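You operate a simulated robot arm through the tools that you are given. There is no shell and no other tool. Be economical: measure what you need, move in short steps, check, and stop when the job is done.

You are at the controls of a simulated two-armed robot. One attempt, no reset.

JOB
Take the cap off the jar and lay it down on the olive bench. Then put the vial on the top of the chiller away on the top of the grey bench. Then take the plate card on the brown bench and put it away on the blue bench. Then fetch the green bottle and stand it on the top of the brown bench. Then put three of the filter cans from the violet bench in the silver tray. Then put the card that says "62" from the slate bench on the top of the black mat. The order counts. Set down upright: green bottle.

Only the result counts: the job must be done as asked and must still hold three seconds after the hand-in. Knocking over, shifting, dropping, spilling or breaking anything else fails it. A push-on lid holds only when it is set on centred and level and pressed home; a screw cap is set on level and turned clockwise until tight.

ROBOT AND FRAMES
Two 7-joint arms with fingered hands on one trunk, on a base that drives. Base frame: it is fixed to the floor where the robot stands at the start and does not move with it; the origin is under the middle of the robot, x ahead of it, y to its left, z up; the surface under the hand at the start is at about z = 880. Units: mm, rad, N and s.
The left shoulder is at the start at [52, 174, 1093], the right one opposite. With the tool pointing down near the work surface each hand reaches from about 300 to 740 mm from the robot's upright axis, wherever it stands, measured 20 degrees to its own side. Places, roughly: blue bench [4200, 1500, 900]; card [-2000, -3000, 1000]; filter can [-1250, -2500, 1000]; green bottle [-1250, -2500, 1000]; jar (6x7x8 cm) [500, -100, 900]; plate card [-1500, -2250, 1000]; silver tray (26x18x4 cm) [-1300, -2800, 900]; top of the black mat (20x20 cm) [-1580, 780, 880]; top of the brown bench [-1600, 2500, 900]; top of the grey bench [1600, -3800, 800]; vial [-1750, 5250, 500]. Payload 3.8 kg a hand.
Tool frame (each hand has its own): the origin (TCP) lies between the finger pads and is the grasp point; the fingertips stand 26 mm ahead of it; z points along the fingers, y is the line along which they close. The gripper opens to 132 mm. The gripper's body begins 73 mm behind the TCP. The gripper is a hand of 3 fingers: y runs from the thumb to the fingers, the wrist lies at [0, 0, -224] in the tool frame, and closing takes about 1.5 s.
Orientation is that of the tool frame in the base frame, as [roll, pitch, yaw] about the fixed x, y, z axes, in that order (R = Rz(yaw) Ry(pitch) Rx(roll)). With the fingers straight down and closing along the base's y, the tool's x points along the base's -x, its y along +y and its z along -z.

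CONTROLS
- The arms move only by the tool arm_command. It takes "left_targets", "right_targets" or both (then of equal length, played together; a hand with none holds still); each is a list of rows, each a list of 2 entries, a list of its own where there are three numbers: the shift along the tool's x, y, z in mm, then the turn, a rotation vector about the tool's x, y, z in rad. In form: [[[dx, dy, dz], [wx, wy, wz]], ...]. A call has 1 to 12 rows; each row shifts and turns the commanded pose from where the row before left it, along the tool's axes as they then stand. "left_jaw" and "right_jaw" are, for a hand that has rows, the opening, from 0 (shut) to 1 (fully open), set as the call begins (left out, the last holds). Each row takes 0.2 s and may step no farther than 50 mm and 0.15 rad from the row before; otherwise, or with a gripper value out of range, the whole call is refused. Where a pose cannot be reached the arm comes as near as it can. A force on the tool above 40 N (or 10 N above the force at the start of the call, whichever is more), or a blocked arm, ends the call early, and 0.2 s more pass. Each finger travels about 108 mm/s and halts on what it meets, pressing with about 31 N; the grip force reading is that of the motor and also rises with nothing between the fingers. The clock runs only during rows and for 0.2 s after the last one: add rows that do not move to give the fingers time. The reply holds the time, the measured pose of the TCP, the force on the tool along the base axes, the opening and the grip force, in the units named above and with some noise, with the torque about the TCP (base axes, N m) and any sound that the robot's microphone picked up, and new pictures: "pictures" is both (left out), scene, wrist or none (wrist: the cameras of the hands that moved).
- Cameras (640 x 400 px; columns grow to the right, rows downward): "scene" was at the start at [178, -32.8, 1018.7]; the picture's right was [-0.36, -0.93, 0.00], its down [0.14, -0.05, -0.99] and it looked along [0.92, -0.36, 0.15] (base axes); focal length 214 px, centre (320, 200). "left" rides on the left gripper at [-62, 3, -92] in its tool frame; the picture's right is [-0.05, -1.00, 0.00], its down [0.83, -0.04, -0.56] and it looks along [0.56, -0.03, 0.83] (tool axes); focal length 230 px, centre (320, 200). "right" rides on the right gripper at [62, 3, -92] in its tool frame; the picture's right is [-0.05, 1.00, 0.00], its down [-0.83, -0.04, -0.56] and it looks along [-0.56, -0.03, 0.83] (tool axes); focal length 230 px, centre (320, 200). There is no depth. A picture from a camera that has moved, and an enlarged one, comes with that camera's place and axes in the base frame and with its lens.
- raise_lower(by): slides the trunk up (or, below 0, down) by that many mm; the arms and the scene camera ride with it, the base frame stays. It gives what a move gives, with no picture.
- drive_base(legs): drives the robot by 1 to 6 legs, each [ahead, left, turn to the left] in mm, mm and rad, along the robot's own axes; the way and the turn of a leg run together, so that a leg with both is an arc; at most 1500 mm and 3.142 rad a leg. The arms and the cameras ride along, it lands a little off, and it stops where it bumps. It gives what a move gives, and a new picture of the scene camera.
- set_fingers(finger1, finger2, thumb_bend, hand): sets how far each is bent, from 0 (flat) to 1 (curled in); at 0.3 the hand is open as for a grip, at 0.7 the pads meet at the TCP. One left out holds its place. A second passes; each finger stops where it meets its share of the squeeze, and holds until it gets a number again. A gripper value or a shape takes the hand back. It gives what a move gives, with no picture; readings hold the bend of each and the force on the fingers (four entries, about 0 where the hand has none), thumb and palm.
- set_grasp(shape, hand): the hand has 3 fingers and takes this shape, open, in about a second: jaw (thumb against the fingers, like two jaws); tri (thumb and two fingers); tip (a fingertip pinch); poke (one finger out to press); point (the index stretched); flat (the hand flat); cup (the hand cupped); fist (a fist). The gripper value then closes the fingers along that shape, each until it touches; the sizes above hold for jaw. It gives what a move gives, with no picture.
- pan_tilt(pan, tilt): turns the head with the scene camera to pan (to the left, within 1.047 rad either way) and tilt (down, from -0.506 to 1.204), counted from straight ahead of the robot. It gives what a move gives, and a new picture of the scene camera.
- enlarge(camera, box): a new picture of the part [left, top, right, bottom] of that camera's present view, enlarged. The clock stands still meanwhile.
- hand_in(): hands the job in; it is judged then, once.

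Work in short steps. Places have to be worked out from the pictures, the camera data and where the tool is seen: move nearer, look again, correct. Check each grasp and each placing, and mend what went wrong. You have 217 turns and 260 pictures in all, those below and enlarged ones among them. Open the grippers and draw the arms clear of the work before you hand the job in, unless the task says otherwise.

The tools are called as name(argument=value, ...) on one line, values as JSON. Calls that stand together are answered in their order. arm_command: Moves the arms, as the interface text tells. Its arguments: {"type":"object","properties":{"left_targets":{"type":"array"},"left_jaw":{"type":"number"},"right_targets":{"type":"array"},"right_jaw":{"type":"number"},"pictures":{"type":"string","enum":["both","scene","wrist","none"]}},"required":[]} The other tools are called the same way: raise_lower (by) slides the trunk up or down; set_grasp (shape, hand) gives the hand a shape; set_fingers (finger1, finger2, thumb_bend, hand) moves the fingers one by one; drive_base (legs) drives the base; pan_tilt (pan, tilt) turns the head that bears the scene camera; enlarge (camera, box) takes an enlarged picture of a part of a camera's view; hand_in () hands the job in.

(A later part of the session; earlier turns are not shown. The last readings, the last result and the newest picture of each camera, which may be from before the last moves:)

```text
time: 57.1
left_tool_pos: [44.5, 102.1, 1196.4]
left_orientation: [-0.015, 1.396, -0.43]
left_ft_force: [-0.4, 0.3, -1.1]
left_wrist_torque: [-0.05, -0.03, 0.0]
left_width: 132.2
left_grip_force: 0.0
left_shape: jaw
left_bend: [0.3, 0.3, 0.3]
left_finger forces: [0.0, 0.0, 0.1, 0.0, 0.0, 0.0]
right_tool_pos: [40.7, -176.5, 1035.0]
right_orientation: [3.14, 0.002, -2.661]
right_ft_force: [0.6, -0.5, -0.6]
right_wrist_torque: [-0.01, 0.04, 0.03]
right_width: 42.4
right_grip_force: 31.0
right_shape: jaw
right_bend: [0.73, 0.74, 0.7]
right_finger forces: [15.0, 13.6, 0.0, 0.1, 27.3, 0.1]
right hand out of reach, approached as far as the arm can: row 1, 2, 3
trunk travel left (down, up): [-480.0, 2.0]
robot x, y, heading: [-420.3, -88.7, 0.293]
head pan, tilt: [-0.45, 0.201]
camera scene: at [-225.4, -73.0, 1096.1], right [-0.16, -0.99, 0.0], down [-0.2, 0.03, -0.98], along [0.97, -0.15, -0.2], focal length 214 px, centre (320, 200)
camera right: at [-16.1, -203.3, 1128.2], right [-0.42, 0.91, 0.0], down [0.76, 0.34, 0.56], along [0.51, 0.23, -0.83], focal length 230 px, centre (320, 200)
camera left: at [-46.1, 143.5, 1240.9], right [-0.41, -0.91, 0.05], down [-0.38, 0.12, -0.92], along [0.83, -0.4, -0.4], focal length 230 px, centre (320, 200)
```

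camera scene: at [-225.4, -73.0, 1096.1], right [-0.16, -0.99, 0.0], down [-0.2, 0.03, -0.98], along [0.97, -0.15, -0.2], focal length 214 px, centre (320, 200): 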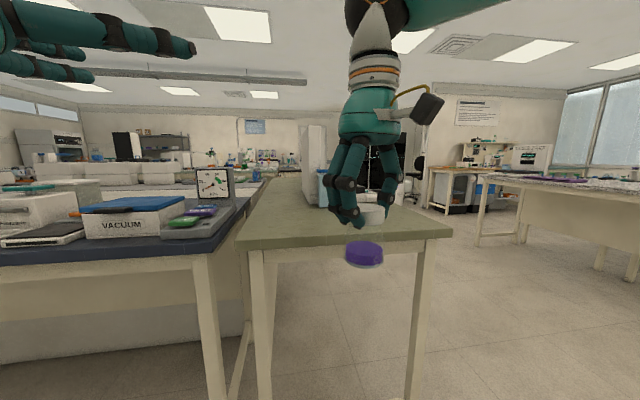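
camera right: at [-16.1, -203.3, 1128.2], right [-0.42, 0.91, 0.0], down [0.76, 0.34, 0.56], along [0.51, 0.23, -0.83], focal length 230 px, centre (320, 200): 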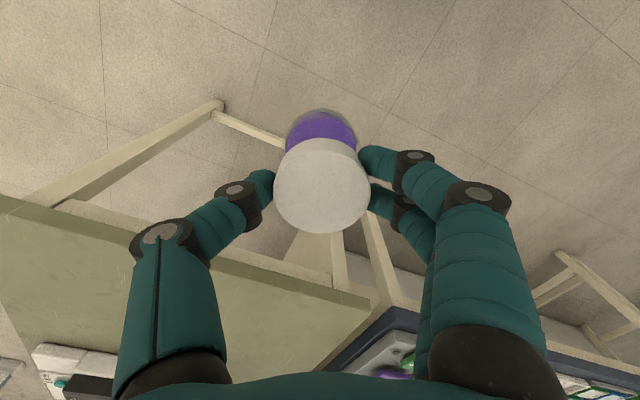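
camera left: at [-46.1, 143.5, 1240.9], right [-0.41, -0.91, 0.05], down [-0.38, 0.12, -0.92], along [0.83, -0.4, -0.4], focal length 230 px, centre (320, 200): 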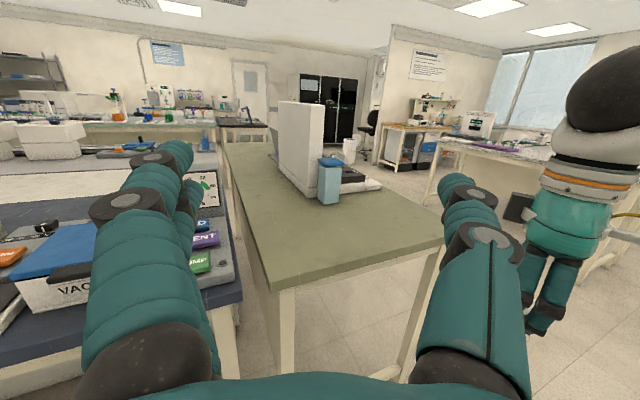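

The right hand's inward limit leaves the jar at about y=-218 in the robot's frame, so I'll bring the left hand in more sideways. First yaw it by -38° and point it 20° upward, then descend.

arm_command(left_targets=[[[0, 0, 0], [0.1324, 0, -0.0234]], [[0, 0, 0], [0.1324, 0, -0.0234]], [[0, 0, 0], [0.1324, 0, -0.0234]], [[0, 0, 0], [0.1324, 0, -0.0234]], [[0, 0, 0], [0.1324, 0, -0.0234]], [[0, 0, 0], [0, -0.0873, 0]], [[0, 0, 0], [0, -0.0873, 0]], [[0, 0, 0], [0, 0, 0]]], pictures="none")

arm_command(left_targets=[[[40, -17.6, -9.3], [0, 0, 0]], [[40, -17.6, -9.3], [0, 0, 0]], [[40, -17.6, -9.3], [0, 0, 0]], [[40, -17.6, -9.3], [0, 0, 0]], [[40, -17.6, -9.3], [0, 0, 0]], [[40, -17.6, -9.3], [0, 0, 0]], [[0, 0, 0], [0, 0, 0]]], pictures="both")

```text
time: 58.9
left_tool_pos: [44.1, 100.6, 1196.3]
left_orientation: [-0.006, 1.22, -1.093]
left_ft_force: [-0.7, -0.3, 0.4]
left_wrist_torque: [0.0, 0.01, -0.03]
left_width: 132.1
left_grip_force: 0.1
left_shape: jaw
left_bend: [0.3, 0.3, 0.3]
left_finger forces: [0.1, 0.0, 0.0, 0.0, 0.0, 0.1]
right_tool_pos: [39.9, -177.1, 1034.8]
right_orientation: [3.14, 0.001, -2.661]
right_ft_force: [0.7, -0.7, 0.1]
right_wrist_torque: [-0.03, 0.01, 0.03]
right_width: 42.5
right_grip_force: 30.8
right_shape: jaw
right_bend: [0.73, 0.74, 0.7]
right_finger forces: [15.1, 13.4, 0.0, 0.0, 27.3, 0.1]
trunk travel left (down, up): [-480.0, 2.0]
robot x, y, heading: [-423.5, -84.6, 0.293]
head pan, tilt: [-0.45, 0.201]
```

```text
time: 60.5
left_tool_pos: [-35.5, 21.0, 952.1]
left_orientation: [-0.006, 1.218, -1.094]
left_ft_force: [0.0, -1.2, -0.4]
left_wrist_torque: [0.02, -0.03, 0.0]
left_width: 132.3
left_grip_force: 0.0
left_shape: jaw
left_bend: [0.3, 0.3, 0.3]
left_finger forces: [0.0, 0.0, 0.0, 0.0, 0.1, 0.0]
right_tool_pos: [40.5, -176.1, 1033.8]
right_orientation: [3.139, 0.002, -2.66]
right_ft_force: [-0.5, -0.5, -0.4]
right_wrist_torque: [-0.02, 0.01, 0.02]
right_width: 42.6
right_grip_force: 31.0
right_shape: jaw
right_bend: [0.73, 0.74, 0.7]
right_finger forces: [15.1, 13.5, 0.1, 0.0, 27.3, 0.0]
trunk travel left (down, up): [-480.0, 2.0]
robot x, y, heading: [-420.6, -83.8, 0.296]
head pan, tilt: [-0.45, 0.201]
camera scene: at [-225.4, -73.1, 1096.1], right [-0.16, -0.99, 0.0], down [-0.2, 0.03, -0.98], along [0.97, -0.15, -0.2], focal length 214 px, centre (320, 200)
camera left: at [-81.4, 117.7, 978.4], right [-0.89, -0.45, 0.05], down [-0.15, 0.19, -0.97], along [0.43, -0.87, -0.23], focal length 230 px, centre (320, 200)
```

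scene: 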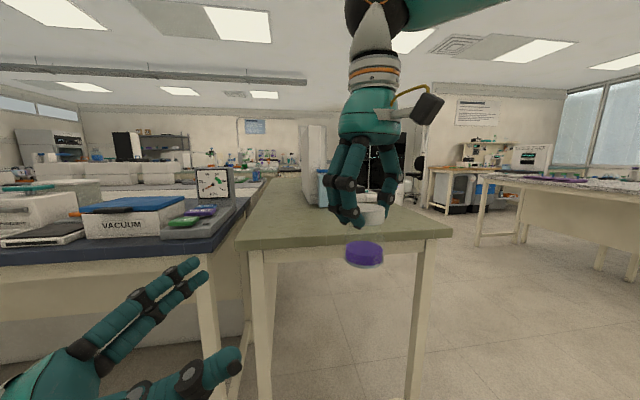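
left: 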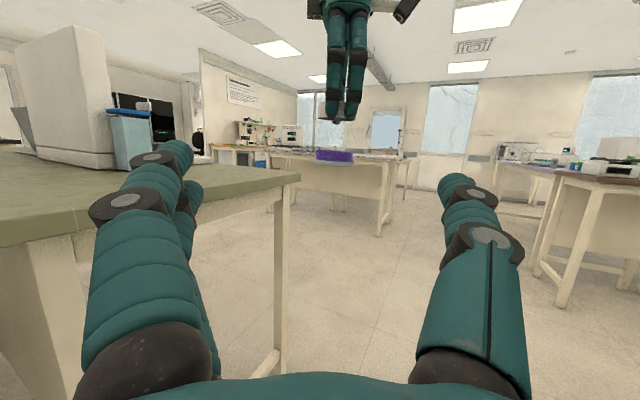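

The left view agrees with my jar location ([40,-176], body z≈982). I line up and advance most of the way.

arm_command(left_targets=[[[27.8, -11.5, 0], [0, 0, 0]], [[27.8, -11.5, 0], [0, 0, 0]], [[0, 0, 40], [0, 0, 0]], [[0, 0, 40], [0, 0, 0]], [[0, 0, 40], [0, 0, 0]], [[0, 0, 20], [0, 0, 0]], [[0, 0, 0], [0, 0, 0]]], pictures="both")

```text
time: 62.1
left_tool_pos: [15.1, -119.6, 949.0]
left_orientation: [-0.009, 1.219, -1.095]
left_ft_force: [-0.3, -0.1, -0.7]
left_wrist_torque: [0.02, 0.0, 0.0]
left_width: 131.9
left_grip_force: 0.1
left_shape: jaw
left_bend: [0.3, 0.3, 0.3]
left_finger forces: [0.0, 0.0, 0.1, 0.0, 0.0, 0.0]
right_tool_pos: [39.6, -175.8, 1035.0]
right_orientation: [3.138, 0.001, -2.661]
right_ft_force: [-0.3, 0.0, -1.0]
right_wrist_torque: [0.0, 0.02, 0.01]
right_width: 42.7
right_grip_force: 30.8
right_shape: jaw
right_bend: [0.73, 0.74, 0.7]
right_finger forces: [15.1, 13.7, 0.0, 0.0, 27.3, 0.0]
trunk travel left (down, up): [-480.0, 2.0]
robot x, y, heading: [-421.8, -90.2, 0.293]
head pan, tilt: [-0.45, 0.201]
camera scene: at [-225.4, -73.0, 1096.0], right [-0.16, -0.99, 0.0], down [-0.2, 0.03, -0.98], along [0.97, -0.15, -0.2], focal length 214 px, centre (320, 200)
camera left: at [-31.4, -23.6, 976.2], right [-0.89, -0.45, 0.05], down [-0.15, 0.19, -0.97], along [0.43, -0.87, -0.23], focal length 230 px, centre (320, 200)
```

scene: 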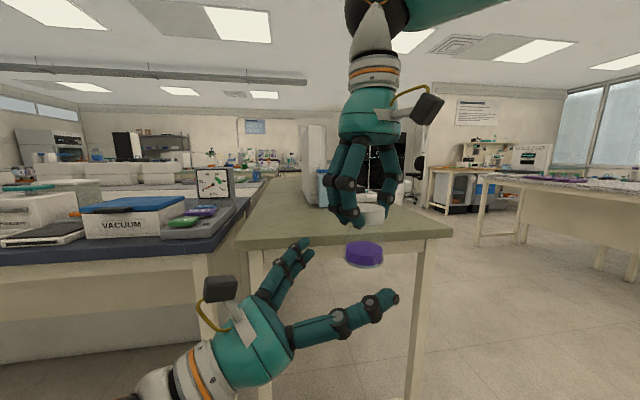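
left: 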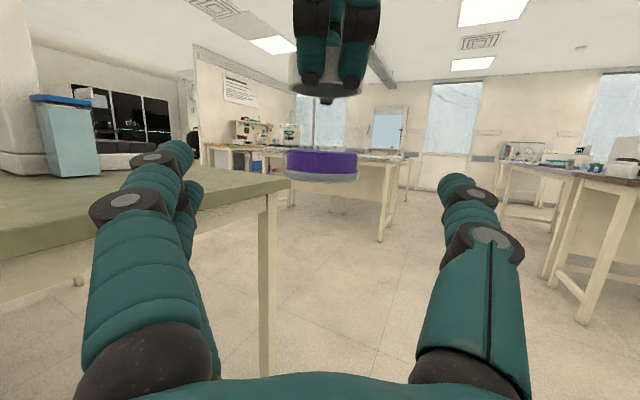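

Alignment good. Advance the last 96 mm and close on the jar.

arm_command(left_targets=[[[0, -1.5, 32], [0, 0, 0]], [[0, -1, 32], [0, 0, 0]], [[1, -1, 32], [0, 0, 0]], [[0, 0, 0], [0, 0, 0]]], pictures="wrist")

arm_command(left_targets=[[[0, 0, 0], [0, 0, 0]], [[0, 0, 0], [0, 0, 0]], [[0, 0, 0], [0, 0, 0]], [[0, 0, 0], [0, 0, 0]], [[0, 0, 0], [0, 0, 0]], [[0, 0, 0], [0, 0, 0]], [[0, 0, 0], [0, 0, 0]]], left_jaw=0.0, pictures="both")

```text
time: 63.1
left_tool_pos: [53.2, -202.9, 980.1]
left_orientation: [-0.008, 1.221, -1.093]
left_ft_force: [0.8, -0.3, -0.1]
left_wrist_torque: [-0.01, -0.02, -0.01]
left_width: 131.9
left_grip_force: 0.1
left_shape: jaw
left_bend: [0.3, 0.3, 0.3]
left_finger forces: [0.0, 0.1, 0.0, 0.1, 0.1, 0.0]
right_tool_pos: [39.2, -176.9, 1035.6]
right_orientation: [3.141, 0.001, -2.662]
right_ft_force: [-0.3, -1.3, -0.8]
right_wrist_torque: [-0.05, -0.01, -0.02]
right_width: 42.6
right_grip_force: 31.1
right_shape: jaw
right_bend: [0.73, 0.74, 0.7]
right_finger forces: [15.1, 13.6, 0.0, 0.0, 27.2, 0.0]
trunk travel left (down, up): [-480.0, 2.0]
robot x, y, heading: [-421.0, -92.1, 0.292]
head pan, tilt: [-0.45, 0.201]
camera left: at [8.7, -106.5, 1006.9], right [-0.89, -0.45, 0.05], down [-0.15, 0.19, -0.97], along [0.43, -0.87, -0.23], focal length 230 px, centre (320, 200)
```

left: 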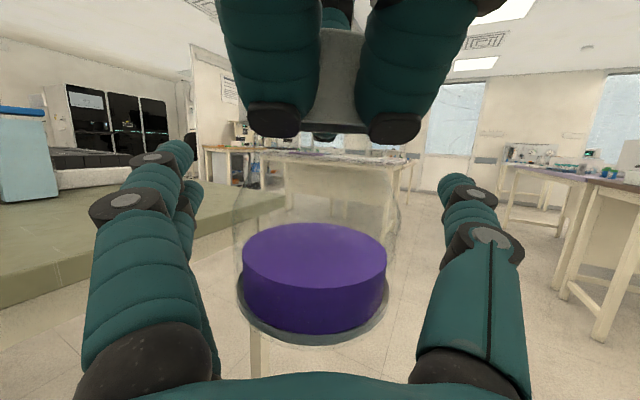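

```text
time: 64.7
left_tool_pos: [54.3, -202.4, 981.2]
left_orientation: [-0.009, 1.22, -1.094]
left_ft_force: [5.1, -5.1, 0.3]
left_wrist_torque: [0.12, 0.04, -0.2]
left_width: 9.7
left_grip_force: 31.0
left_shape: jaw
left_bend: [0.75, 0.75, 0.77]
left_finger forces: [17.6, 16.2, 0.1, 0.0, 32.3, 0.0]
right_tool_pos: [40.1, -176.4, 1034.7]
right_orientation: [3.139, 0.001, -2.66]
right_ft_force: [-4.6, 5.9, -1.8]
right_wrist_torque: [0.14, 0.16, 0.15]
right_width: 42.2
right_grip_force: 31.6
right_shape: jaw
right_bend: [0.73, 0.74, 0.7]
right_finger forces: [18.9, 15.5, 0.1, 0.1, 27.3, 0.0]
trunk travel left (down, up): [-480.0, 2.0]
robot x, y, heading: [-420.6, -92.0, 0.296]
head pan, tilt: [-0.45, 0.201]
camera scene: at [-225.4, -73.1, 1096.0], right [-0.16, -0.99, 0.0], down [-0.2, 0.03, -0.98], along [0.97, -0.15, -0.2], focal length 214 px, centre (320, 200)
camera left: at [8.6, -106.8, 1006.8], right [-0.89, -0.45, 0.05], down [-0.15, 0.19, -0.97], along [0.43, -0.87, -0.23], focal length 230 px, centre (320, 200)
```

scene: 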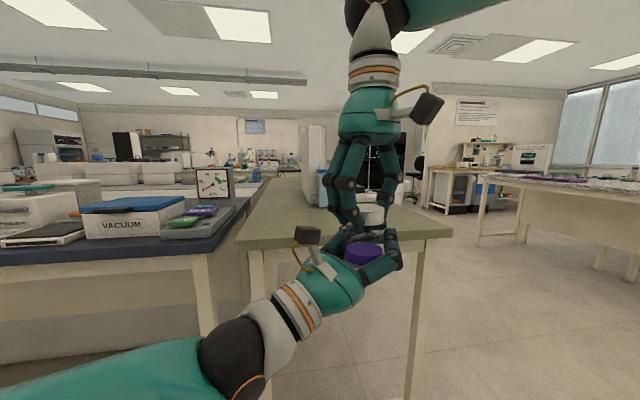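
left: 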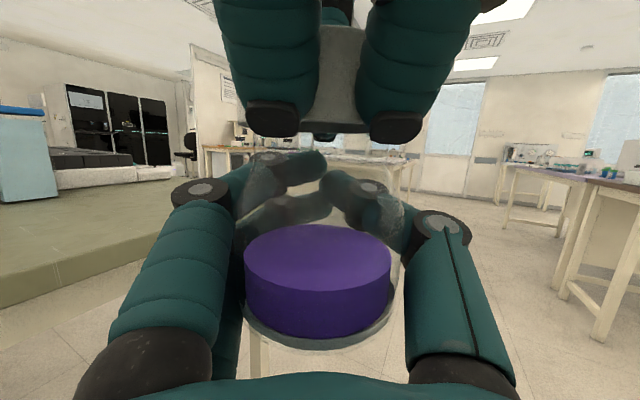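

Firm three-point hold on the jar. Now turn the cap counter-clockwise about 60° with the right hand.

arm_command(right_targets=[[[0, 0, 0], [0, 0, -0.12]], [[0, 0, 0], [0, 0, -0.12]], [[0, 0, 0], [0, 0, -0.12]], [[0, 0, 0], [0, 0, -0.12]], [[0, 0, 0], [0, 0, -0.12]], [[0, 0, 0], [0, 0, -0.12]], [[0, 0, 0], [0, 0, -0.12]], [[0, 0, 0], [0, 0, -0.12]], [[0, 0, 0], [0, 0, 0]]], pictures="wrist")

```text
time: 66.7
left_tool_pos: [52.8, -202.5, 982.3]
left_orientation: [-0.007, 1.219, -1.094]
left_ft_force: [-2.5, -6.8, 6.6]
left_wrist_torque: [0.41, -0.04, 0.21]
left_width: 9.2
left_grip_force: 31.4
left_shape: jaw
left_bend: [0.75, 0.75, 0.77]
left_finger forces: [12.4, 15.1, 0.0, 0.0, 35.1, 0.0]
right_tool_pos: [39.1, -176.1, 1037.1]
right_orientation: [-3.139, 0.002, -1.696]
right_ft_force: [5.0, 7.2, -6.7]
right_wrist_torque: [0.11, -0.04, -0.01]
right_width: 42.1
right_grip_force: 30.9
right_shape: jaw
right_bend: [0.73, 0.74, 0.7]
right_finger forces: [14.7, 15.4, 0.0, 0.1, 31.2, 0.1]
trunk travel left (down, up): [-480.0, 2.0]
robot x, y, heading: [-421.7, -89.8, 0.294]
head pan, tilt: [-0.45, 0.201]
camera right: at [28.3, -238.3, 1129.9], right [-0.98, 0.18, 0.0], down [0.15, 0.82, 0.56], along [0.1, 0.55, -0.83], focal length 230 px, centre (320, 200)
```

right: 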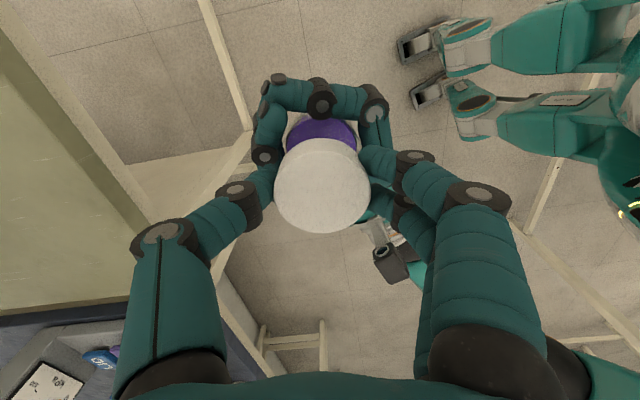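

Turned about 55° with no resisting torque left. Continue another 60°.

arm_command(right_targets=[[[0, 0, 0], [0, 0, -0.12]], [[0, 0, 0], [0, 0, -0.12]], [[0, 0, 0], [0, 0, -0.12]], [[0, 0, 0], [0, 0, -0.12]], [[0, 0, 0], [0, 0, -0.12]], [[0, 0, 0], [0, 0, -0.12]], [[0, 0, 0], [0, 0, -0.12]], [[0, 0, 0], [0, 0, -0.12]], [[0, 0, 0], [0, 0, 0]]], pictures="scene")

```text
time: 68.7
left_tool_pos: [54.3, -203.8, 980.2]
left_orientation: [-0.009, 1.22, -1.095]
left_ft_force: [-5.2, -9.4, 3.5]
left_wrist_torque: [0.42, -0.12, 0.32]
left_width: 8.5
left_grip_force: 31.2
left_shape: jaw
left_bend: [0.75, 0.75, 0.77]
left_finger forces: [10.7, 14.5, 0.1, 0.0, 36.0, 0.1]
right_tool_pos: [39.6, -177.1, 1037.8]
right_orientation: [-3.14, 0.0, -0.739]
right_ft_force: [5.7, 9.0, -3.9]
right_wrist_torque: [0.18, -0.13, 0.01]
right_width: 42.1
right_grip_force: 31.3
right_shape: jaw
right_bend: [0.73, 0.74, 0.7]
right_finger forces: [13.2, 12.7, 0.0, 0.1, 34.4, 0.0]
trunk travel left (down, up): [-480.0, 2.0]
robot x, y, heading: [-416.6, -89.9, 0.296]
head pan, tilt: [-0.45, 0.201]
camera scene: at [-225.4, -73.1, 1096.0], right [-0.16, -0.99, 0.0], down [-0.2, 0.03, -0.98], along [0.97, -0.15, -0.2], focal length 214 px, centre (320, 200)
```

scene: 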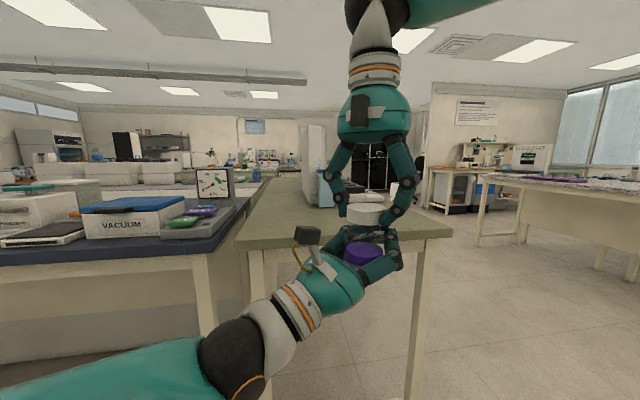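

Turned about 110° in all. I try a small lift to see whether the cap is free.

arm_command(right_targets=[[[0, 0, -3], [0, 0, 0]], [[0, 0, -3], [0, 0, 0]], [[0, 0, 0], [0, 0, 0]]], pictures="wrist")

```text
time: 69.5
left_tool_pos: [54.1, -203.7, 982.3]
left_orientation: [-0.008, 1.213, -1.096]
left_ft_force: [-7.3, -6.8, 18.9]
left_wrist_torque: [0.65, 0.09, 0.24]
left_width: 8.4
left_grip_force: 31.0
left_shape: jaw
left_bend: [0.75, 0.75, 0.77]
left_finger forces: [9.3, 14.9, 0.0, 0.0, 33.4, 0.0]
right_tool_pos: [37.1, -175.5, 1042.9]
right_orientation: [3.139, 0.001, -0.74]
right_ft_force: [7.6, 6.0, -19.4]
right_wrist_torque: [0.19, -0.2, -0.01]
right_width: 41.7
right_grip_force: 31.2
right_shape: jaw
right_bend: [0.73, 0.74, 0.7]
right_finger forces: [13.0, 11.9, 0.0, 0.0, 32.0, 0.0]
trunk travel left (down, up): [-480.0, 2.0]
robot x, y, heading: [-420.9, -85.9, 0.295]
head pan, tilt: [-0.45, 0.201]
camera right: at [81.8, -221.1, 1134.5], right [-0.71, -0.7, 0.0], down [-0.58, 0.59, 0.56], along [-0.39, 0.39, -0.83], focal length 230 px, centre (320, 200)
```

right: 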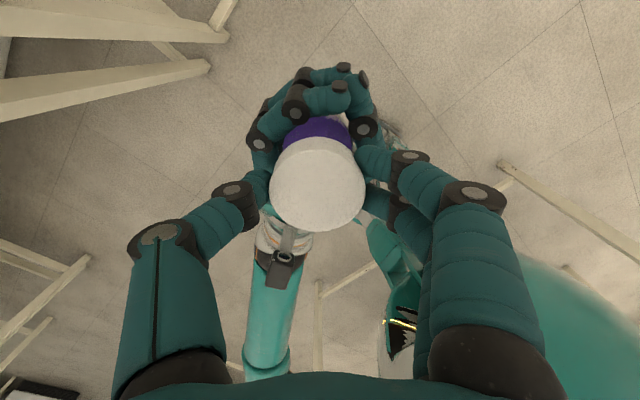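

Still attached (19 N). I relax the lift and keep turning as far as the wrist goes.

arm_command(right_targets=[[[0, 0, 4], [0, 0, 0]], [[0, 0, 0], [0, 0, -0.12]], [[0, 0, 0], [0, 0, -0.12]], [[0, 0, 0], [0, 0, -0.12]], [[0, 0, 0], [0, 0, -0.12]], [[0, 0, 0], [0, 0, -0.12]], [[0, 0, 0], [0, 0, -0.12]], [[0, 0, 0], [0, 0, 0]]], pictures="none")

```text
time: 71.3
left_tool_pos: [53.2, -203.0, 980.3]
left_orientation: [-0.008, 1.22, -1.094]
left_ft_force: [-4.0, -9.9, 11.4]
left_wrist_torque: [0.54, 0.01, 0.24]
left_width: 8.5
left_grip_force: 31.3
left_shape: jaw
left_bend: [0.75, 0.75, 0.77]
left_finger forces: [10.2, 15.2, 0.0, 0.1, 34.7, 0.0]
right_tool_pos: [39.6, -176.6, 1039.5]
right_orientation: [-3.141, 0.0, -0.017]
right_ft_force: [4.0, 9.4, -11.4]
right_wrist_torque: [0.26, -0.04, -0.01]
right_width: 41.6
right_grip_force: 31.1
right_shape: jaw
right_bend: [0.73, 0.74, 0.7]
right_finger forces: [13.4, 11.6, 0.0, 0.1, 31.9, 0.0]
trunk travel left (down, up): [-480.0, 2.0]
robot x, y, heading: [-422.0, -88.0, 0.291]
head pan, tilt: [-0.45, 0.201]
```

Turn continues freely to about 150°. Keep turning.

arm_command(right_targets=[[[0, 0, 0], [0, 0, -0.12]], [[0, 0, 0], [0, 0, -0.12]], [[0, 0, 0], [0, 0, -0.12]], [[0, 0, 0], [0, 0, -0.12]], [[0, 0, 0], [0, 0, -0.12]], [[0, 0, 0], [0, 0, -0.12]], [[0, 0, 0], [0, 0, 0]]], pictures="none")

```text
time: 72.9
left_tool_pos: [53.8, -202.8, 979.8]
left_orientation: [-0.008, 1.219, -1.095]
left_ft_force: [-6.0, -15.4, 6.2]
left_wrist_torque: [0.6, -0.2, 0.4]
left_width: 8.6
left_grip_force: 30.9
left_shape: jaw
left_bend: [0.75, 0.75, 0.77]
left_finger forces: [8.6, 16.0, 0.0, 0.1, 40.3, 0.1]
right_tool_pos: [38.3, -175.6, 1039.4]
right_orientation: [-3.14, -0.003, 0.702]
right_ft_force: [5.3, 14.7, -7.5]
right_wrist_torque: [0.45, 0.04, -0.01]
right_width: 41.5
right_grip_force: 30.9
right_shape: jaw
right_bend: [0.73, 0.74, 0.7]
right_finger forces: [15.2, 10.4, 0.1, 0.0, 30.6, 0.0]
trunk travel left (down, up): [-480.0, 2.0]
robot x, y, heading: [-420.8, -85.4, 0.296]
head pan, tilt: [-0.45, 0.201]
```

Now 193° in all, and the pull eases as it turns. Keep going.

arm_command(right_targets=[[[0, 0, 0], [0, 0, -0.12]], [[0, 0, 0], [0, 0, -0.12]], [[0, 0, 0], [0, 0, -0.12]], [[0, 0, 0], [0, 0, -0.12]], [[0, 0, 0], [0, 0, -0.12]], [[0, 0, 0], [0, 0, -0.12]], [[0, 0, 0], [0, 0, 0]]], pictures="wrist")

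```text
time: 74.5
left_tool_pos: [53.6, -203.1, 980.8]
left_orientation: [-0.008, 1.221, -1.095]
left_ft_force: [-2.0, -16.2, -0.3]
left_wrist_torque: [0.5, -0.24, 0.29]
left_width: 8.1
left_grip_force: 30.9
left_shape: jaw
left_bend: [0.75, 0.75, 0.77]
left_finger forces: [9.4, 14.7, 0.0, 0.0, 39.9, 0.0]
right_tool_pos: [39.7, -175.9, 1039.2]
right_orientation: [3.14, -0.003, 1.425]
right_ft_force: [0.9, 14.9, 0.3]
right_wrist_torque: [0.41, 0.04, -0.01]
right_width: 41.2
right_grip_force: 31.2
right_shape: jaw
right_bend: [0.73, 0.73, 0.7]
right_finger forces: [17.9, 12.6, 0.0, 0.0, 27.9, 0.0]
trunk travel left (down, up): [-480.0, 2.0]
robot x, y, heading: [-422.9, -88.1, 0.293]
head pan, tilt: [-0.45, 0.201]
camera right: at [51.2, -116.9, 1132.7], right [0.98, -0.2, 0.0], down [-0.17, -0.82, 0.55], along [-0.11, -0.54, -0.83], focal length 230 px, centre (320, 200)
```

right: 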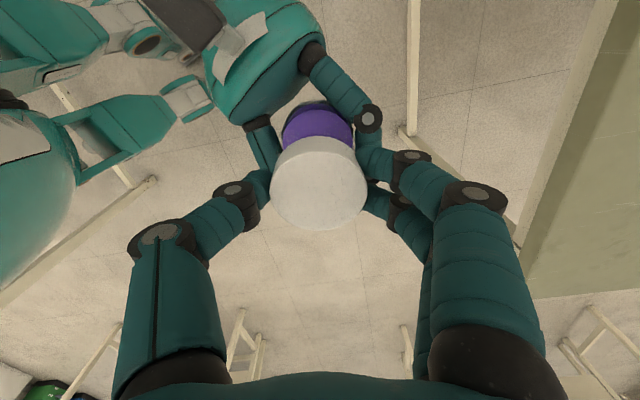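

Over 230° turned and the vertical pull has vanished, so the cap is climbing the thread. I turn further and then try lifting.

arm_command(right_targets=[[[0, 0, -1], [0, 0, -0.12]], [[0, 0, -1], [0, 0, -0.12]], [[0, 0, -1], [0, 0, -0.12]], [[0, 0, -1], [0, 0, -0.12]], [[0, 0, 0], [0, 0, -0.12]], [[0, 0, 0], [0, 0, -0.12]], [[0, 0, 0], [0, 0, 0]]], pictures="none")

```text
time: 76.1
left_tool_pos: [52.6, -201.7, 982.0]
left_orientation: [-0.011, 1.218, -1.095]
left_ft_force: [0.1, -8.7, 3.2]
left_wrist_torque: [0.1, 0.31, 0.16]
left_width: 7.3
left_grip_force: 31.1
left_shape: jaw
left_bend: [0.75, 0.75, 0.76]
left_finger forces: [7.8, 11.8, 0.1, 0.1, 27.5, 0.1]
right_tool_pos: [39.4, -176.0, 1042.5]
right_orientation: [-3.141, 0.0, 2.146]
right_ft_force: [-0.6, 8.2, -4.2]
right_wrist_torque: [0.48, -0.27, -0.03]
right_width: 42.1
right_grip_force: 31.2
right_shape: jaw
right_bend: [0.74, 0.73, 0.7]
right_finger forces: [19.4, 14.9, 0.0, 0.0, 27.3, 0.0]
trunk travel left (down, up): [-480.0, 2.0]
robot x, y, heading: [-421.2, -90.7, 0.295]
head pan, tilt: [-0.45, 0.201]
```

About 275°. One more stretch with slight lift.

arm_command(right_targets=[[[0, 0, 0], [0, 0, -0.12]], [[0, 0, 0], [0, 0, -0.12]], [[0, 0, 0], [0, 0, -0.12]], [[0, 0, 0], [0, 0, -0.12]], [[0, 0, -3], [0, 0, 0]], [[0, 0, -3], [0, 0, 0]], [[0, 0, 0], [0, 0, 0]]], pictures="both")

```text
time: 77.7
left_tool_pos: [53.5, -201.8, 979.7]
left_orientation: [-0.01, 1.22, -1.094]
left_ft_force: [1.1, -0.7, -0.8]
left_wrist_torque: [0.06, 0.03, 0.0]
left_width: 6.9
left_grip_force: 30.8
left_shape: jaw
left_bend: [0.75, 0.75, 0.76]
left_finger forces: [8.4, 15.6, 0.0, 0.0, 23.9, 0.0]
right_tool_pos: [38.2, -176.9, 1048.5]
right_orientation: [3.14, -0.001, 2.624]
right_ft_force: [-0.4, 0.8, -0.2]
right_wrist_torque: [0.02, 0.02, 0.03]
right_width: 42.0
right_grip_force: 30.5
right_shape: jaw
right_bend: [0.74, 0.73, 0.7]
right_finger forces: [16.5, 15.2, 0.1, 0.0, 28.7, 0.0]
trunk travel left (down, up): [-480.0, 2.0]
robot x, y, heading: [-422.1, -88.5, 0.291]
head pan, tilt: [-0.45, 0.201]
camera scene: at [-225.3, -73.1, 1096.0], right [-0.16, -0.99, 0.0], down [-0.2, 0.03, -0.98], along [0.97, -0.15, -0.2], focal length 214 px, centre (320, 200)
camera right: at [-12.9, -144.1, 1142.1], right [0.54, 0.84, 0.0], down [0.7, -0.45, 0.56], along [0.47, -0.3, -0.83], focal length 230 px, centre (320, 200)
```

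scene: 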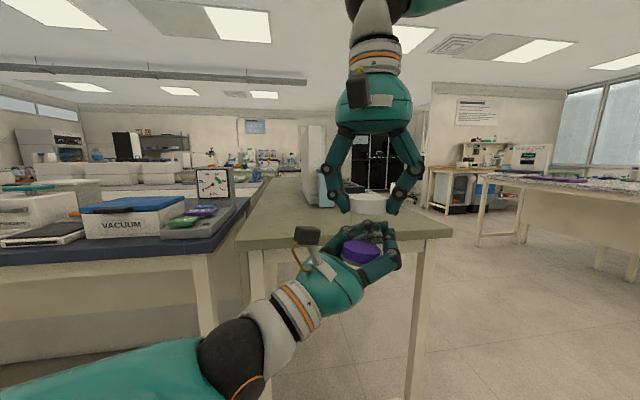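
right: 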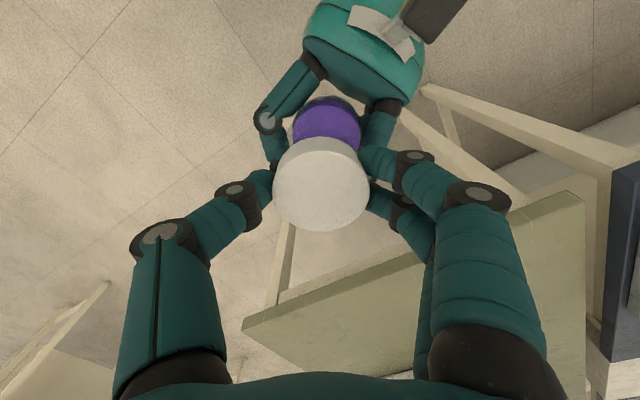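

The cap is free (no force on either hand). I lift it clear, move the right hand outward, and start unwinding its wrist, while the left keeps the jar.

arm_command(right_targets=[[[0, 0, -30], [0, 0, 0]], [[0, 0, -30], [0, 0, 0]], [[-27, -26, 0], [0, 0, 0]], [[-27, -26, 0], [0, 0, 0]], [[-27, -26, 0], [0, 0, 0]], [[-27, -26, 0], [0, 0, 0]], [[0, 0, 0], [0, 0, 0.15]], [[0, 0, 0], [0, 0, 0.15]], [[0, 0, 0], [0, 0, 0.15]], [[0, 0, 0], [0, 0, 0.15]], [[0, 0, 0], [0, 0, 0.15]], [[0, 0, 0], [0, 0, 0.15]]], pictures="both")

arm_command(right_targets=[[[0, 0, 0], [0, 0, 0.15]], [[0, 0, 0], [0, 0, 0.15]], [[0, 0, 0], [0, 0, 0.15]], [[0, 0, 0], [0, 0, 0.15]], [[0, 0, 0], [0, 0, 0.15]], [[0, 0, 0], [0, 0, 0.15]], [[0, 0, 0], [0, 0, 0.15]], [[0, 0, 0], [0, 0, 0.15]], [[0, 0, 0], [0, 0, 0.15]], [[0, 0, 0], [0, 0, 0.15]], [[0, 0, 0], [0, 0, 0.15]], [[0, 0, 0], [0, 0, 0.15]]], left_targets=[[[-15, 0, 0], [0, 0, 0]], [[-15, 0, 0], [0, 0, 0]], [[-15, 0, 0], [0, 0, 0]], [[-15, 0, 0], [0, 0, 0]], [[-15, 0, 0], [0, 0, 0]], [[-15, 0, 0], [0, 0, 0]], [[-15, 0, 0], [0, 0, 0]], [[-15, 0, 0], [0, 0, 0]], [[0, 0, 0], [0, 0, 0]], [[0, 0, 0], [0, 0, 0]], [[0, 0, 0], [0, 0, 0]], [[0, 0, 0], [0, 0, 0]]], pictures="both")

```text
time: 80.3
left_tool_pos: [54.5, -201.7, 980.1]
left_orientation: [-0.009, 1.22, -1.095]
left_ft_force: [-0.2, 0.3, -1.0]
left_wrist_torque: [-0.07, -0.02, -0.03]
left_width: 7.1
left_grip_force: 31.1
left_shape: jaw
left_bend: [0.75, 0.75, 0.76]
left_finger forces: [8.0, 15.4, 0.0, 0.1, 22.9, 0.1]
right_tool_pos: [-0.2, -255.8, 1103.8]
right_orientation: [3.141, 0.001, 1.721]
right_ft_force: [0.4, -0.2, -0.5]
right_wrist_torque: [0.0, 0.03, 0.0]
right_width: 41.8
right_grip_force: 30.8
right_shape: jaw
right_bend: [0.74, 0.73, 0.7]
right_finger forces: [16.2, 15.1, 0.0, 0.0, 28.8, 0.0]
right hand out of reach, approached as far as the arm can: row 3, 4, 5, 6
trunk travel left (down, up): [-480.0, 2.0]
robot x, y, heading: [-422.2, -88.6, 0.295]
head pan, tilt: [-0.45, 0.201]
camera scene: at [-225.4, -73.0, 1096.0], right [-0.16, -0.99, 0.0], down [-0.2, 0.03, -0.98], along [0.97, -0.15, -0.2], focal length 214 px, centre (320, 200)
camera right: at [-5.7, -195.3, 1197.0], right [1.0, 0.1, 0.0], down [0.08, -0.83, 0.55], along [0.05, -0.55, -0.83], focal length 230 px, centre (320, 200)
```

scene: 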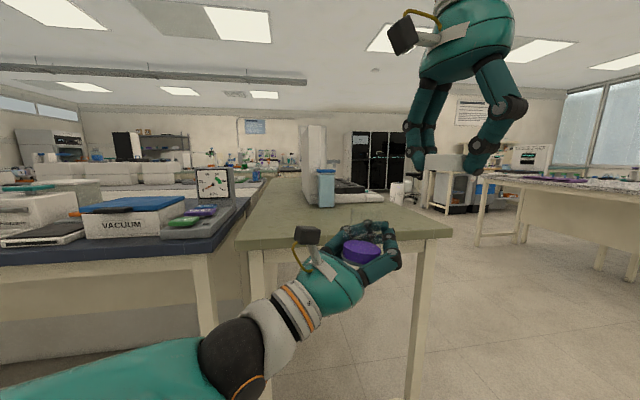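
right: 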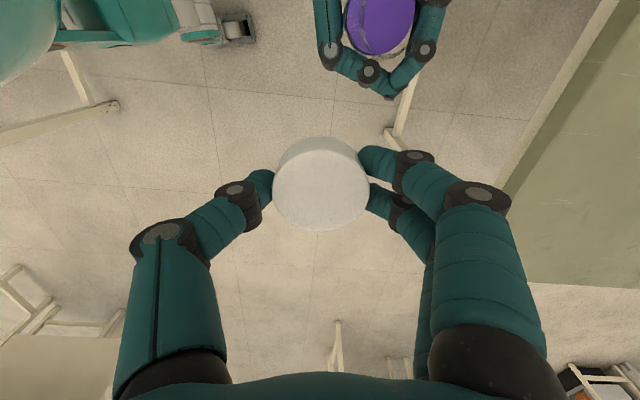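

```text
time: 82.9
left_tool_pos: [34.7, -164.8, 1093.1]
left_orientation: [-0.009, 1.221, -1.094]
left_ft_force: [-0.1, 0.2, -0.8]
left_wrist_torque: [0.0, -0.01, 0.01]
left_width: 7.0
left_grip_force: 31.0
left_shape: jaw
left_bend: [0.75, 0.75, 0.76]
left_finger forces: [7.7, 15.2, 0.1, 0.0, 22.6, 0.0]
right_tool_pos: [-0.1, -256.7, 1104.7]
right_orientation: [-3.141, 0.001, -0.078]
right_ft_force: [-0.2, 0.1, -1.3]
right_wrist_torque: [0.0, -0.01, 0.0]
right_width: 41.7
right_grip_force: 30.8
right_shape: jaw
right_bend: [0.74, 0.73, 0.7]
right_finger forces: [16.3, 15.0, 0.1, 0.0, 28.6, 0.0]
trunk travel left (down, up): [-480.0, 2.0]
robot x, y, heading: [-420.9, -90.9, 0.297]
head pan, tilt: [-0.45, 0.201]
camera scene: at [-225.3, -73.1, 1096.0], right [-0.16, -0.99, 0.0], down [-0.2, 0.03, -0.98], along [0.97, -0.15, -0.2], focal length 214 px, centre (320, 200)
camera right: at [61.4, -265.2, 1197.2], right [-0.13, -0.99, 0.0], down [-0.83, 0.11, 0.55], along [-0.55, 0.07, -0.83], focal length 230 px, centre (320, 200)
camera left: at [-12.0, -68.6, 1118.7], right [-0.89, -0.45, 0.05], down [-0.15, 0.19, -0.97], along [0.43, -0.87, -0.23], focal length 230 px, centre (320, 200)
```

scene: 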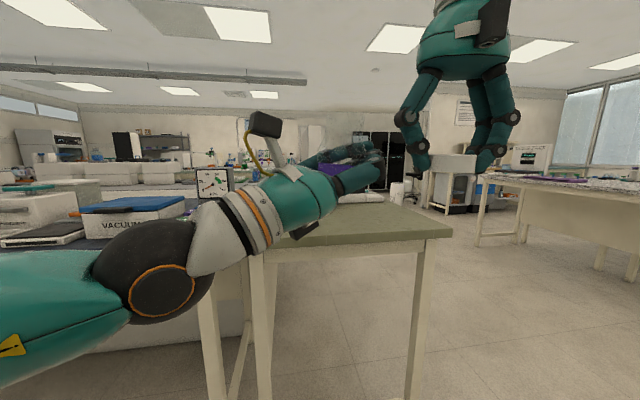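
right: 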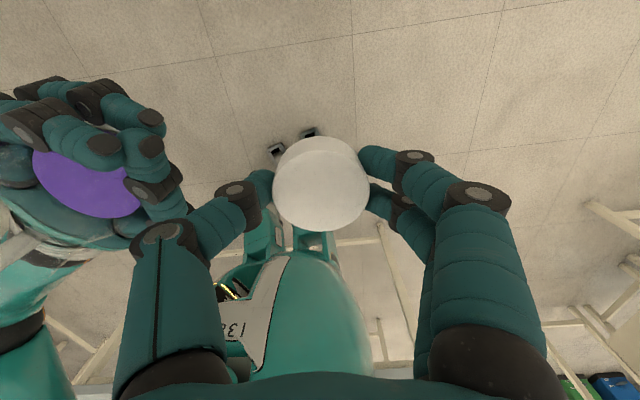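
left: 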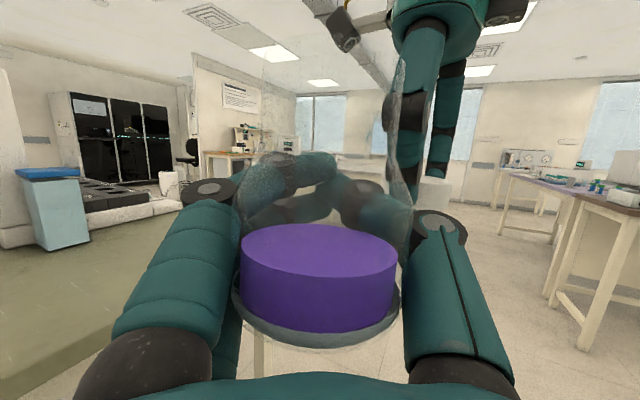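

Cap in the right hand, open jar in the left and upright enough. I drive diagonally so that both are over the right half of the olive bench, away from the vacuum gear.

drive_base(legs=[[382, -222, 0]])

```text
time: 85.6
left_tool_pos: [464.7, -259.4, 1093.1]
left_orientation: [-0.008, 1.221, -1.088]
left_ft_force: [0.5, 0.0, -0.2]
left_wrist_torque: [-0.02, 0.0, -0.03]
left_width: 6.9
left_grip_force: 30.6
left_shape: jaw
left_bend: [0.75, 0.75, 0.76]
left_finger forces: [7.8, 15.3, 0.1, 0.1, 22.4, 0.0]
right_tool_pos: [431.8, -351.1, 1104.0]
right_orientation: [-3.139, 0.001, -0.068]
right_ft_force: [-0.5, -0.8, -0.8]
right_wrist_torque: [0.04, 0.02, 0.03]
right_width: 41.8
right_grip_force: 31.1
right_shape: jaw
right_bend: [0.74, 0.73, 0.7]
right_finger forces: [16.3, 15.0, 0.0, 0.1, 28.7, 0.0]
trunk travel left (down, up): [-480.0, 2.0]
robot x, y, heading: [6.4, -187.1, 0.304]
head pan, tilt: [-0.45, 0.201]
camera scene: at [204.7, -169.8, 1096.0], right [-0.15, -0.99, 0.0], down [-0.2, 0.03, -0.98], along [0.97, -0.14, -0.2], focal length 214 px, centre (320, 200)
```

scene: 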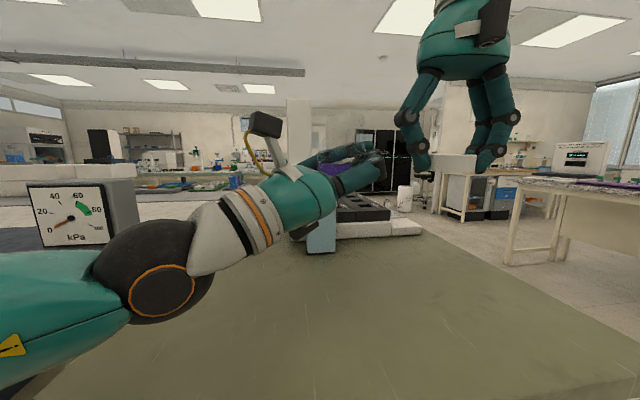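

Now lower the cap at about [432,-430]: shift sideways away from the jar, then descend to just above the bench.

arm_command(right_targets=[[[0, 40, 0], [0, 0, 0]], [[0, 40, 0], [0, 0, 0]], [[0, 0, 45], [0, 0, 0]], [[0, 0, 45], [0, 0, 0]], [[0, 0, 45], [0, 0, 0]], [[0, 0, 45], [0, 0, 0]], [[0, 0, 0], [0, 0, 0]]], pictures="both")

```text
time: 87.2
left_tool_pos: [463.3, -259.4, 1093.5]
left_orientation: [-0.007, 1.217, -1.086]
left_ft_force: [0.2, 0.4, -1.3]
left_wrist_torque: [-0.04, 0.01, 0.0]
left_width: 7.3
left_grip_force: 30.5
left_shape: jaw
left_bend: [0.75, 0.75, 0.76]
left_finger forces: [7.9, 15.3, 0.0, 0.0, 22.5, 0.0]
right_tool_pos: [426.4, -430.3, 923.5]
right_orientation: [-3.142, -0.002, -0.069]
right_ft_force: [-0.6, -0.3, -0.4]
right_wrist_torque: [0.0, -0.01, -0.02]
right_width: 41.7
right_grip_force: 31.0
right_shape: jaw
right_bend: [0.74, 0.73, 0.7]
right_finger forces: [15.9, 15.0, 0.0, 0.1, 28.1, 0.1]
trunk travel left (down, up): [-480.0, 2.0]
robot x, y, heading: [8.8, -186.6, 0.303]
head pan, tilt: [-0.45, 0.201]
camera scene: at [204.2, -170.0, 1096.2], right [-0.15, -0.99, 0.0], down [-0.2, 0.03, -0.98], along [0.97, -0.14, -0.2], focal length 214 px, centre (320, 200)
camera right: at [487.8, -439.4, 1016.6], right [-0.12, -0.99, 0.0], down [-0.83, 0.1, 0.55], along [-0.55, 0.07, -0.83], focal length 230 px, centre (320, 200)
```

scene: 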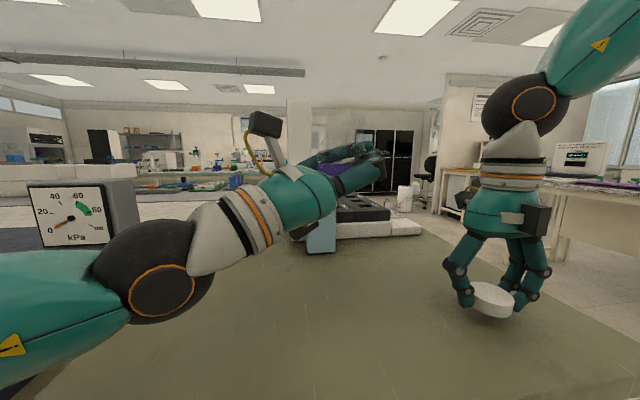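
right: 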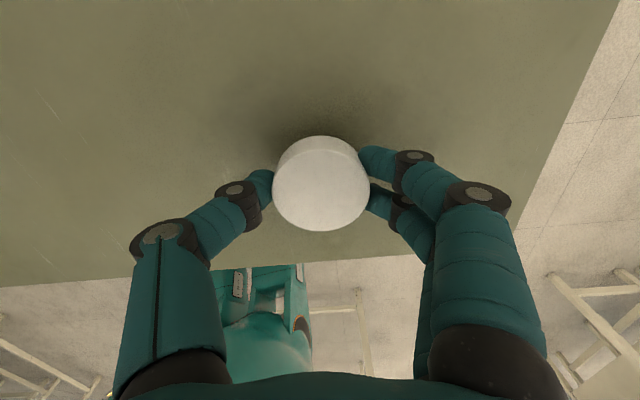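

Cap is above the bench, a few mm to go. Lower in small steps until contact, then release and lift.

arm_command(right_targets=[[[0, 0, 6], [0, 0, 0]], [[0, 0, 4], [0, 0, 0]], [[0, 0, 3], [0, 0, 0]], [[0, 0, 2], [0, 0, 0]], [[0, 0, 0], [0, 0, 0]]], pictures="scene")

```text
time: 88.4
left_tool_pos: [463.6, -260.6, 1093.4]
left_orientation: [-0.009, 1.219, -1.087]
left_ft_force: [-0.5, -0.5, 0.4]
left_wrist_torque: [0.0, -0.02, -0.02]
left_width: 7.0
left_grip_force: 31.0
left_shape: jaw
left_bend: [0.75, 0.75, 0.76]
left_finger forces: [7.9, 15.3, 0.1, 0.1, 22.6, 0.0]
right_tool_pos: [427.0, -430.9, 908.0]
right_orientation: [-3.14, -0.001, -0.069]
right_ft_force: [0.6, -0.5, -0.3]
right_wrist_torque: [-0.01, -0.03, 0.0]
right_width: 41.8
right_grip_force: 31.0
right_shape: jaw
right_bend: [0.74, 0.73, 0.7]
right_finger forces: [15.9, 15.1, 0.0, 0.1, 27.9, 0.0]
trunk travel left (down, up): [-480.0, 2.0]
robot x, y, heading: [8.9, -185.4, 0.306]
head pan, tilt: [-0.45, 0.201]
camera scene: at [204.6, -169.8, 1096.0], right [-0.15, -0.99, 0.0], down [-0.2, 0.03, -0.98], along [0.97, -0.14, -0.2], focal length 214 px, centre (320, 200)
```

scene: 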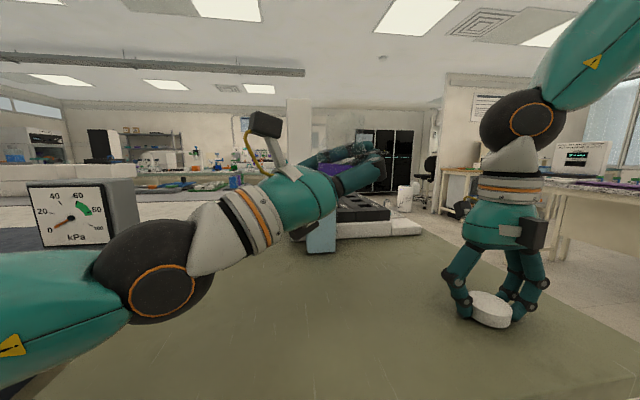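

No contact yet; go on by millimetres.

arm_command(right_targets=[[[0, 0, 1.5], [0, 0, 0]], [[0, 0, 1.5], [0, 0, 0]], [[0, 0, 1.5], [0, 0, 0]], [[0, 0, 1.5], [0, 0, 0]], [[0, 0, 0], [0, 0, 0]]], pictures="none")

```text
time: 89.7
left_tool_pos: [460.9, -258.8, 1093.9]
left_orientation: [-0.005, 1.218, -1.084]
left_ft_force: [-1.1, 0.0, -0.8]
left_wrist_torque: [-0.03, 0.0, 0.0]
left_width: 7.2
left_grip_force: 30.8
left_shape: jaw
left_bend: [0.75, 0.75, 0.76]
left_finger forces: [7.9, 15.4, 0.0, 0.0, 22.5, 0.0]
right_tool_pos: [425.0, -428.8, 905.8]
right_orientation: [-3.139, -0.01, -0.066]
right_ft_force: [-4.9, -4.7, 28.1]
right_wrist_torque: [-0.43, 0.19, 0.0]
right_width: 44.4
right_grip_force: 31.0
right_shape: jaw
right_bend: [0.74, 0.75, 0.7]
right_finger forces: [27.1, 24.9, 0.0, 0.0, 37.0, 0.0]
trunk travel left (down, up): [-480.0, 2.0]
robot x, y, heading: [11.7, -187.9, 0.304]
head pan, tilt: [-0.45, 0.201]
stopped in row 5 (right hand): the force on the tool passed its limit at 41 N (the readings are from after the stop); the commanded pose is now the measured one
```

Contact made. Ease up 2 mm, open and lift away.

arm_command(right_targets=[[[0, 0, -2], [0, 0, 0]], [[0, 0, 0], [0, 0, 0]]], pictures="none")

arm_command(right_targets=[[[0, 0, 0], [0, 0, 0]], [[0, 0, 0], [0, 0, 0]], [[0, 0, 0], [0, 0, 0]], [[0, 0, 0], [0, 0, 0]], [[0, 0, 0], [0, 0, 0]], [[0, 0, 0], [0, 0, 0]], [[0, 0, -40], [0, 0, 0]], [[0, 0, -40], [0, 0, 0]], [[0, 0, -40], [0, 0, 0]], [[0, 0, 0], [0, 0, 0]]], right_jaw=1.0, pictures="both")

```text
time: 90.3
left_tool_pos: [462.6, -259.4, 1092.2]
left_orientation: [-0.006, 1.217, -1.084]
left_ft_force: [0.0, -0.9, -1.6]
left_wrist_torque: [-0.04, 0.0, 0.0]
left_width: 7.2
left_grip_force: 31.0
left_shape: jaw
left_bend: [0.75, 0.75, 0.76]
left_finger forces: [7.9, 15.3, 0.0, 0.0, 22.5, 0.0]
right_tool_pos: [427.7, -429.3, 907.5]
right_orientation: [-3.141, -0.006, -0.067]
right_ft_force: [-5.7, -1.2, 17.9]
right_wrist_torque: [-0.29, 0.2, -0.05]
right_width: 44.0
right_grip_force: 30.8
right_shape: jaw
right_bend: [0.74, 0.75, 0.7]
right_finger forces: [25.7, 20.3, 0.0, 0.0, 33.5, 0.0]
trunk travel left (down, up): [-480.0, 2.0]
robot x, y, heading: [10.3, -183.6, 0.301]
head pan, tilt: [-0.45, 0.201]
```

```text
time: 90.8
left_tool_pos: [464.4, -259.7, 1089.5]
left_orientation: [-0.023, 1.22, -1.101]
left_ft_force: [-0.2, 0.6, -1.7]
left_wrist_torque: [-0.05, -0.04, 0.0]
left_width: 7.2
left_grip_force: 31.1
left_shape: jaw
left_bend: [0.75, 0.75, 0.76]
left_finger forces: [7.9, 15.2, 0.1, 0.0, 22.6, 0.0]
right_tool_pos: [430.8, -426.7, 904.7]
right_orientation: [-3.133, -0.006, -0.065]
right_ft_force: [-1.4, 1.5, 1.4]
right_wrist_torque: [-0.13, 0.05, -0.06]
right_width: 131.9
right_grip_force: 0.0
right_shape: jaw
right_bend: [0.3, 0.3, 0.3]
right_finger forces: [1.0, 1.2, 0.1, 0.0, 0.1, 0.1]
trunk travel left (down, up): [-480.0, 2.0]
robot x, y, heading: [9.5, -187.8, 0.301]
head pan, tilt: [-0.45, 0.201]
stopped in row 2 (right hand): the force on the tool passed its limit at 44 N (the readings are from after the stop); the commanded pose is now the measured one
camera scene: at [205.7, -170.1, 1094.8], right [-0.15, -0.99, 0.0], down [-0.2, 0.03, -0.98], along [0.97, -0.14, -0.2], focal length 214 px, centre (320, 200)
camera right: at [492.3, -435.7, 999.2], right [-0.12, -0.99, -0.01], down [-0.83, 0.09, 0.55], along [-0.54, 0.07, -0.84], focal length 230 px, centre (320, 200)
```

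scene: 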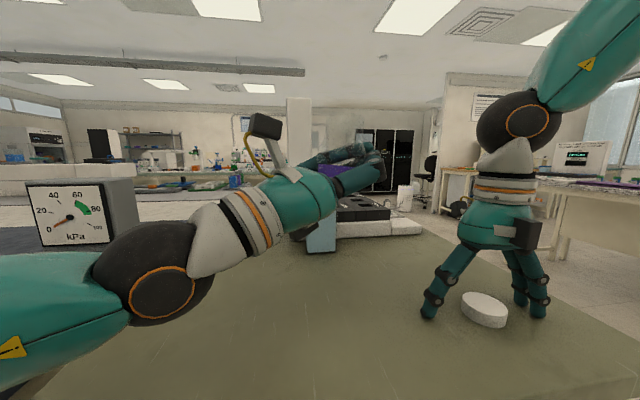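
right: 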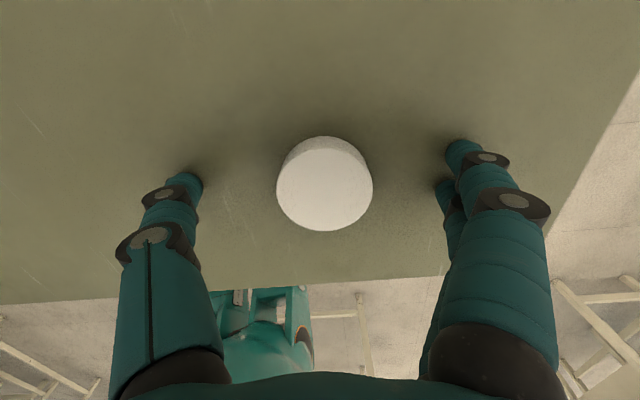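

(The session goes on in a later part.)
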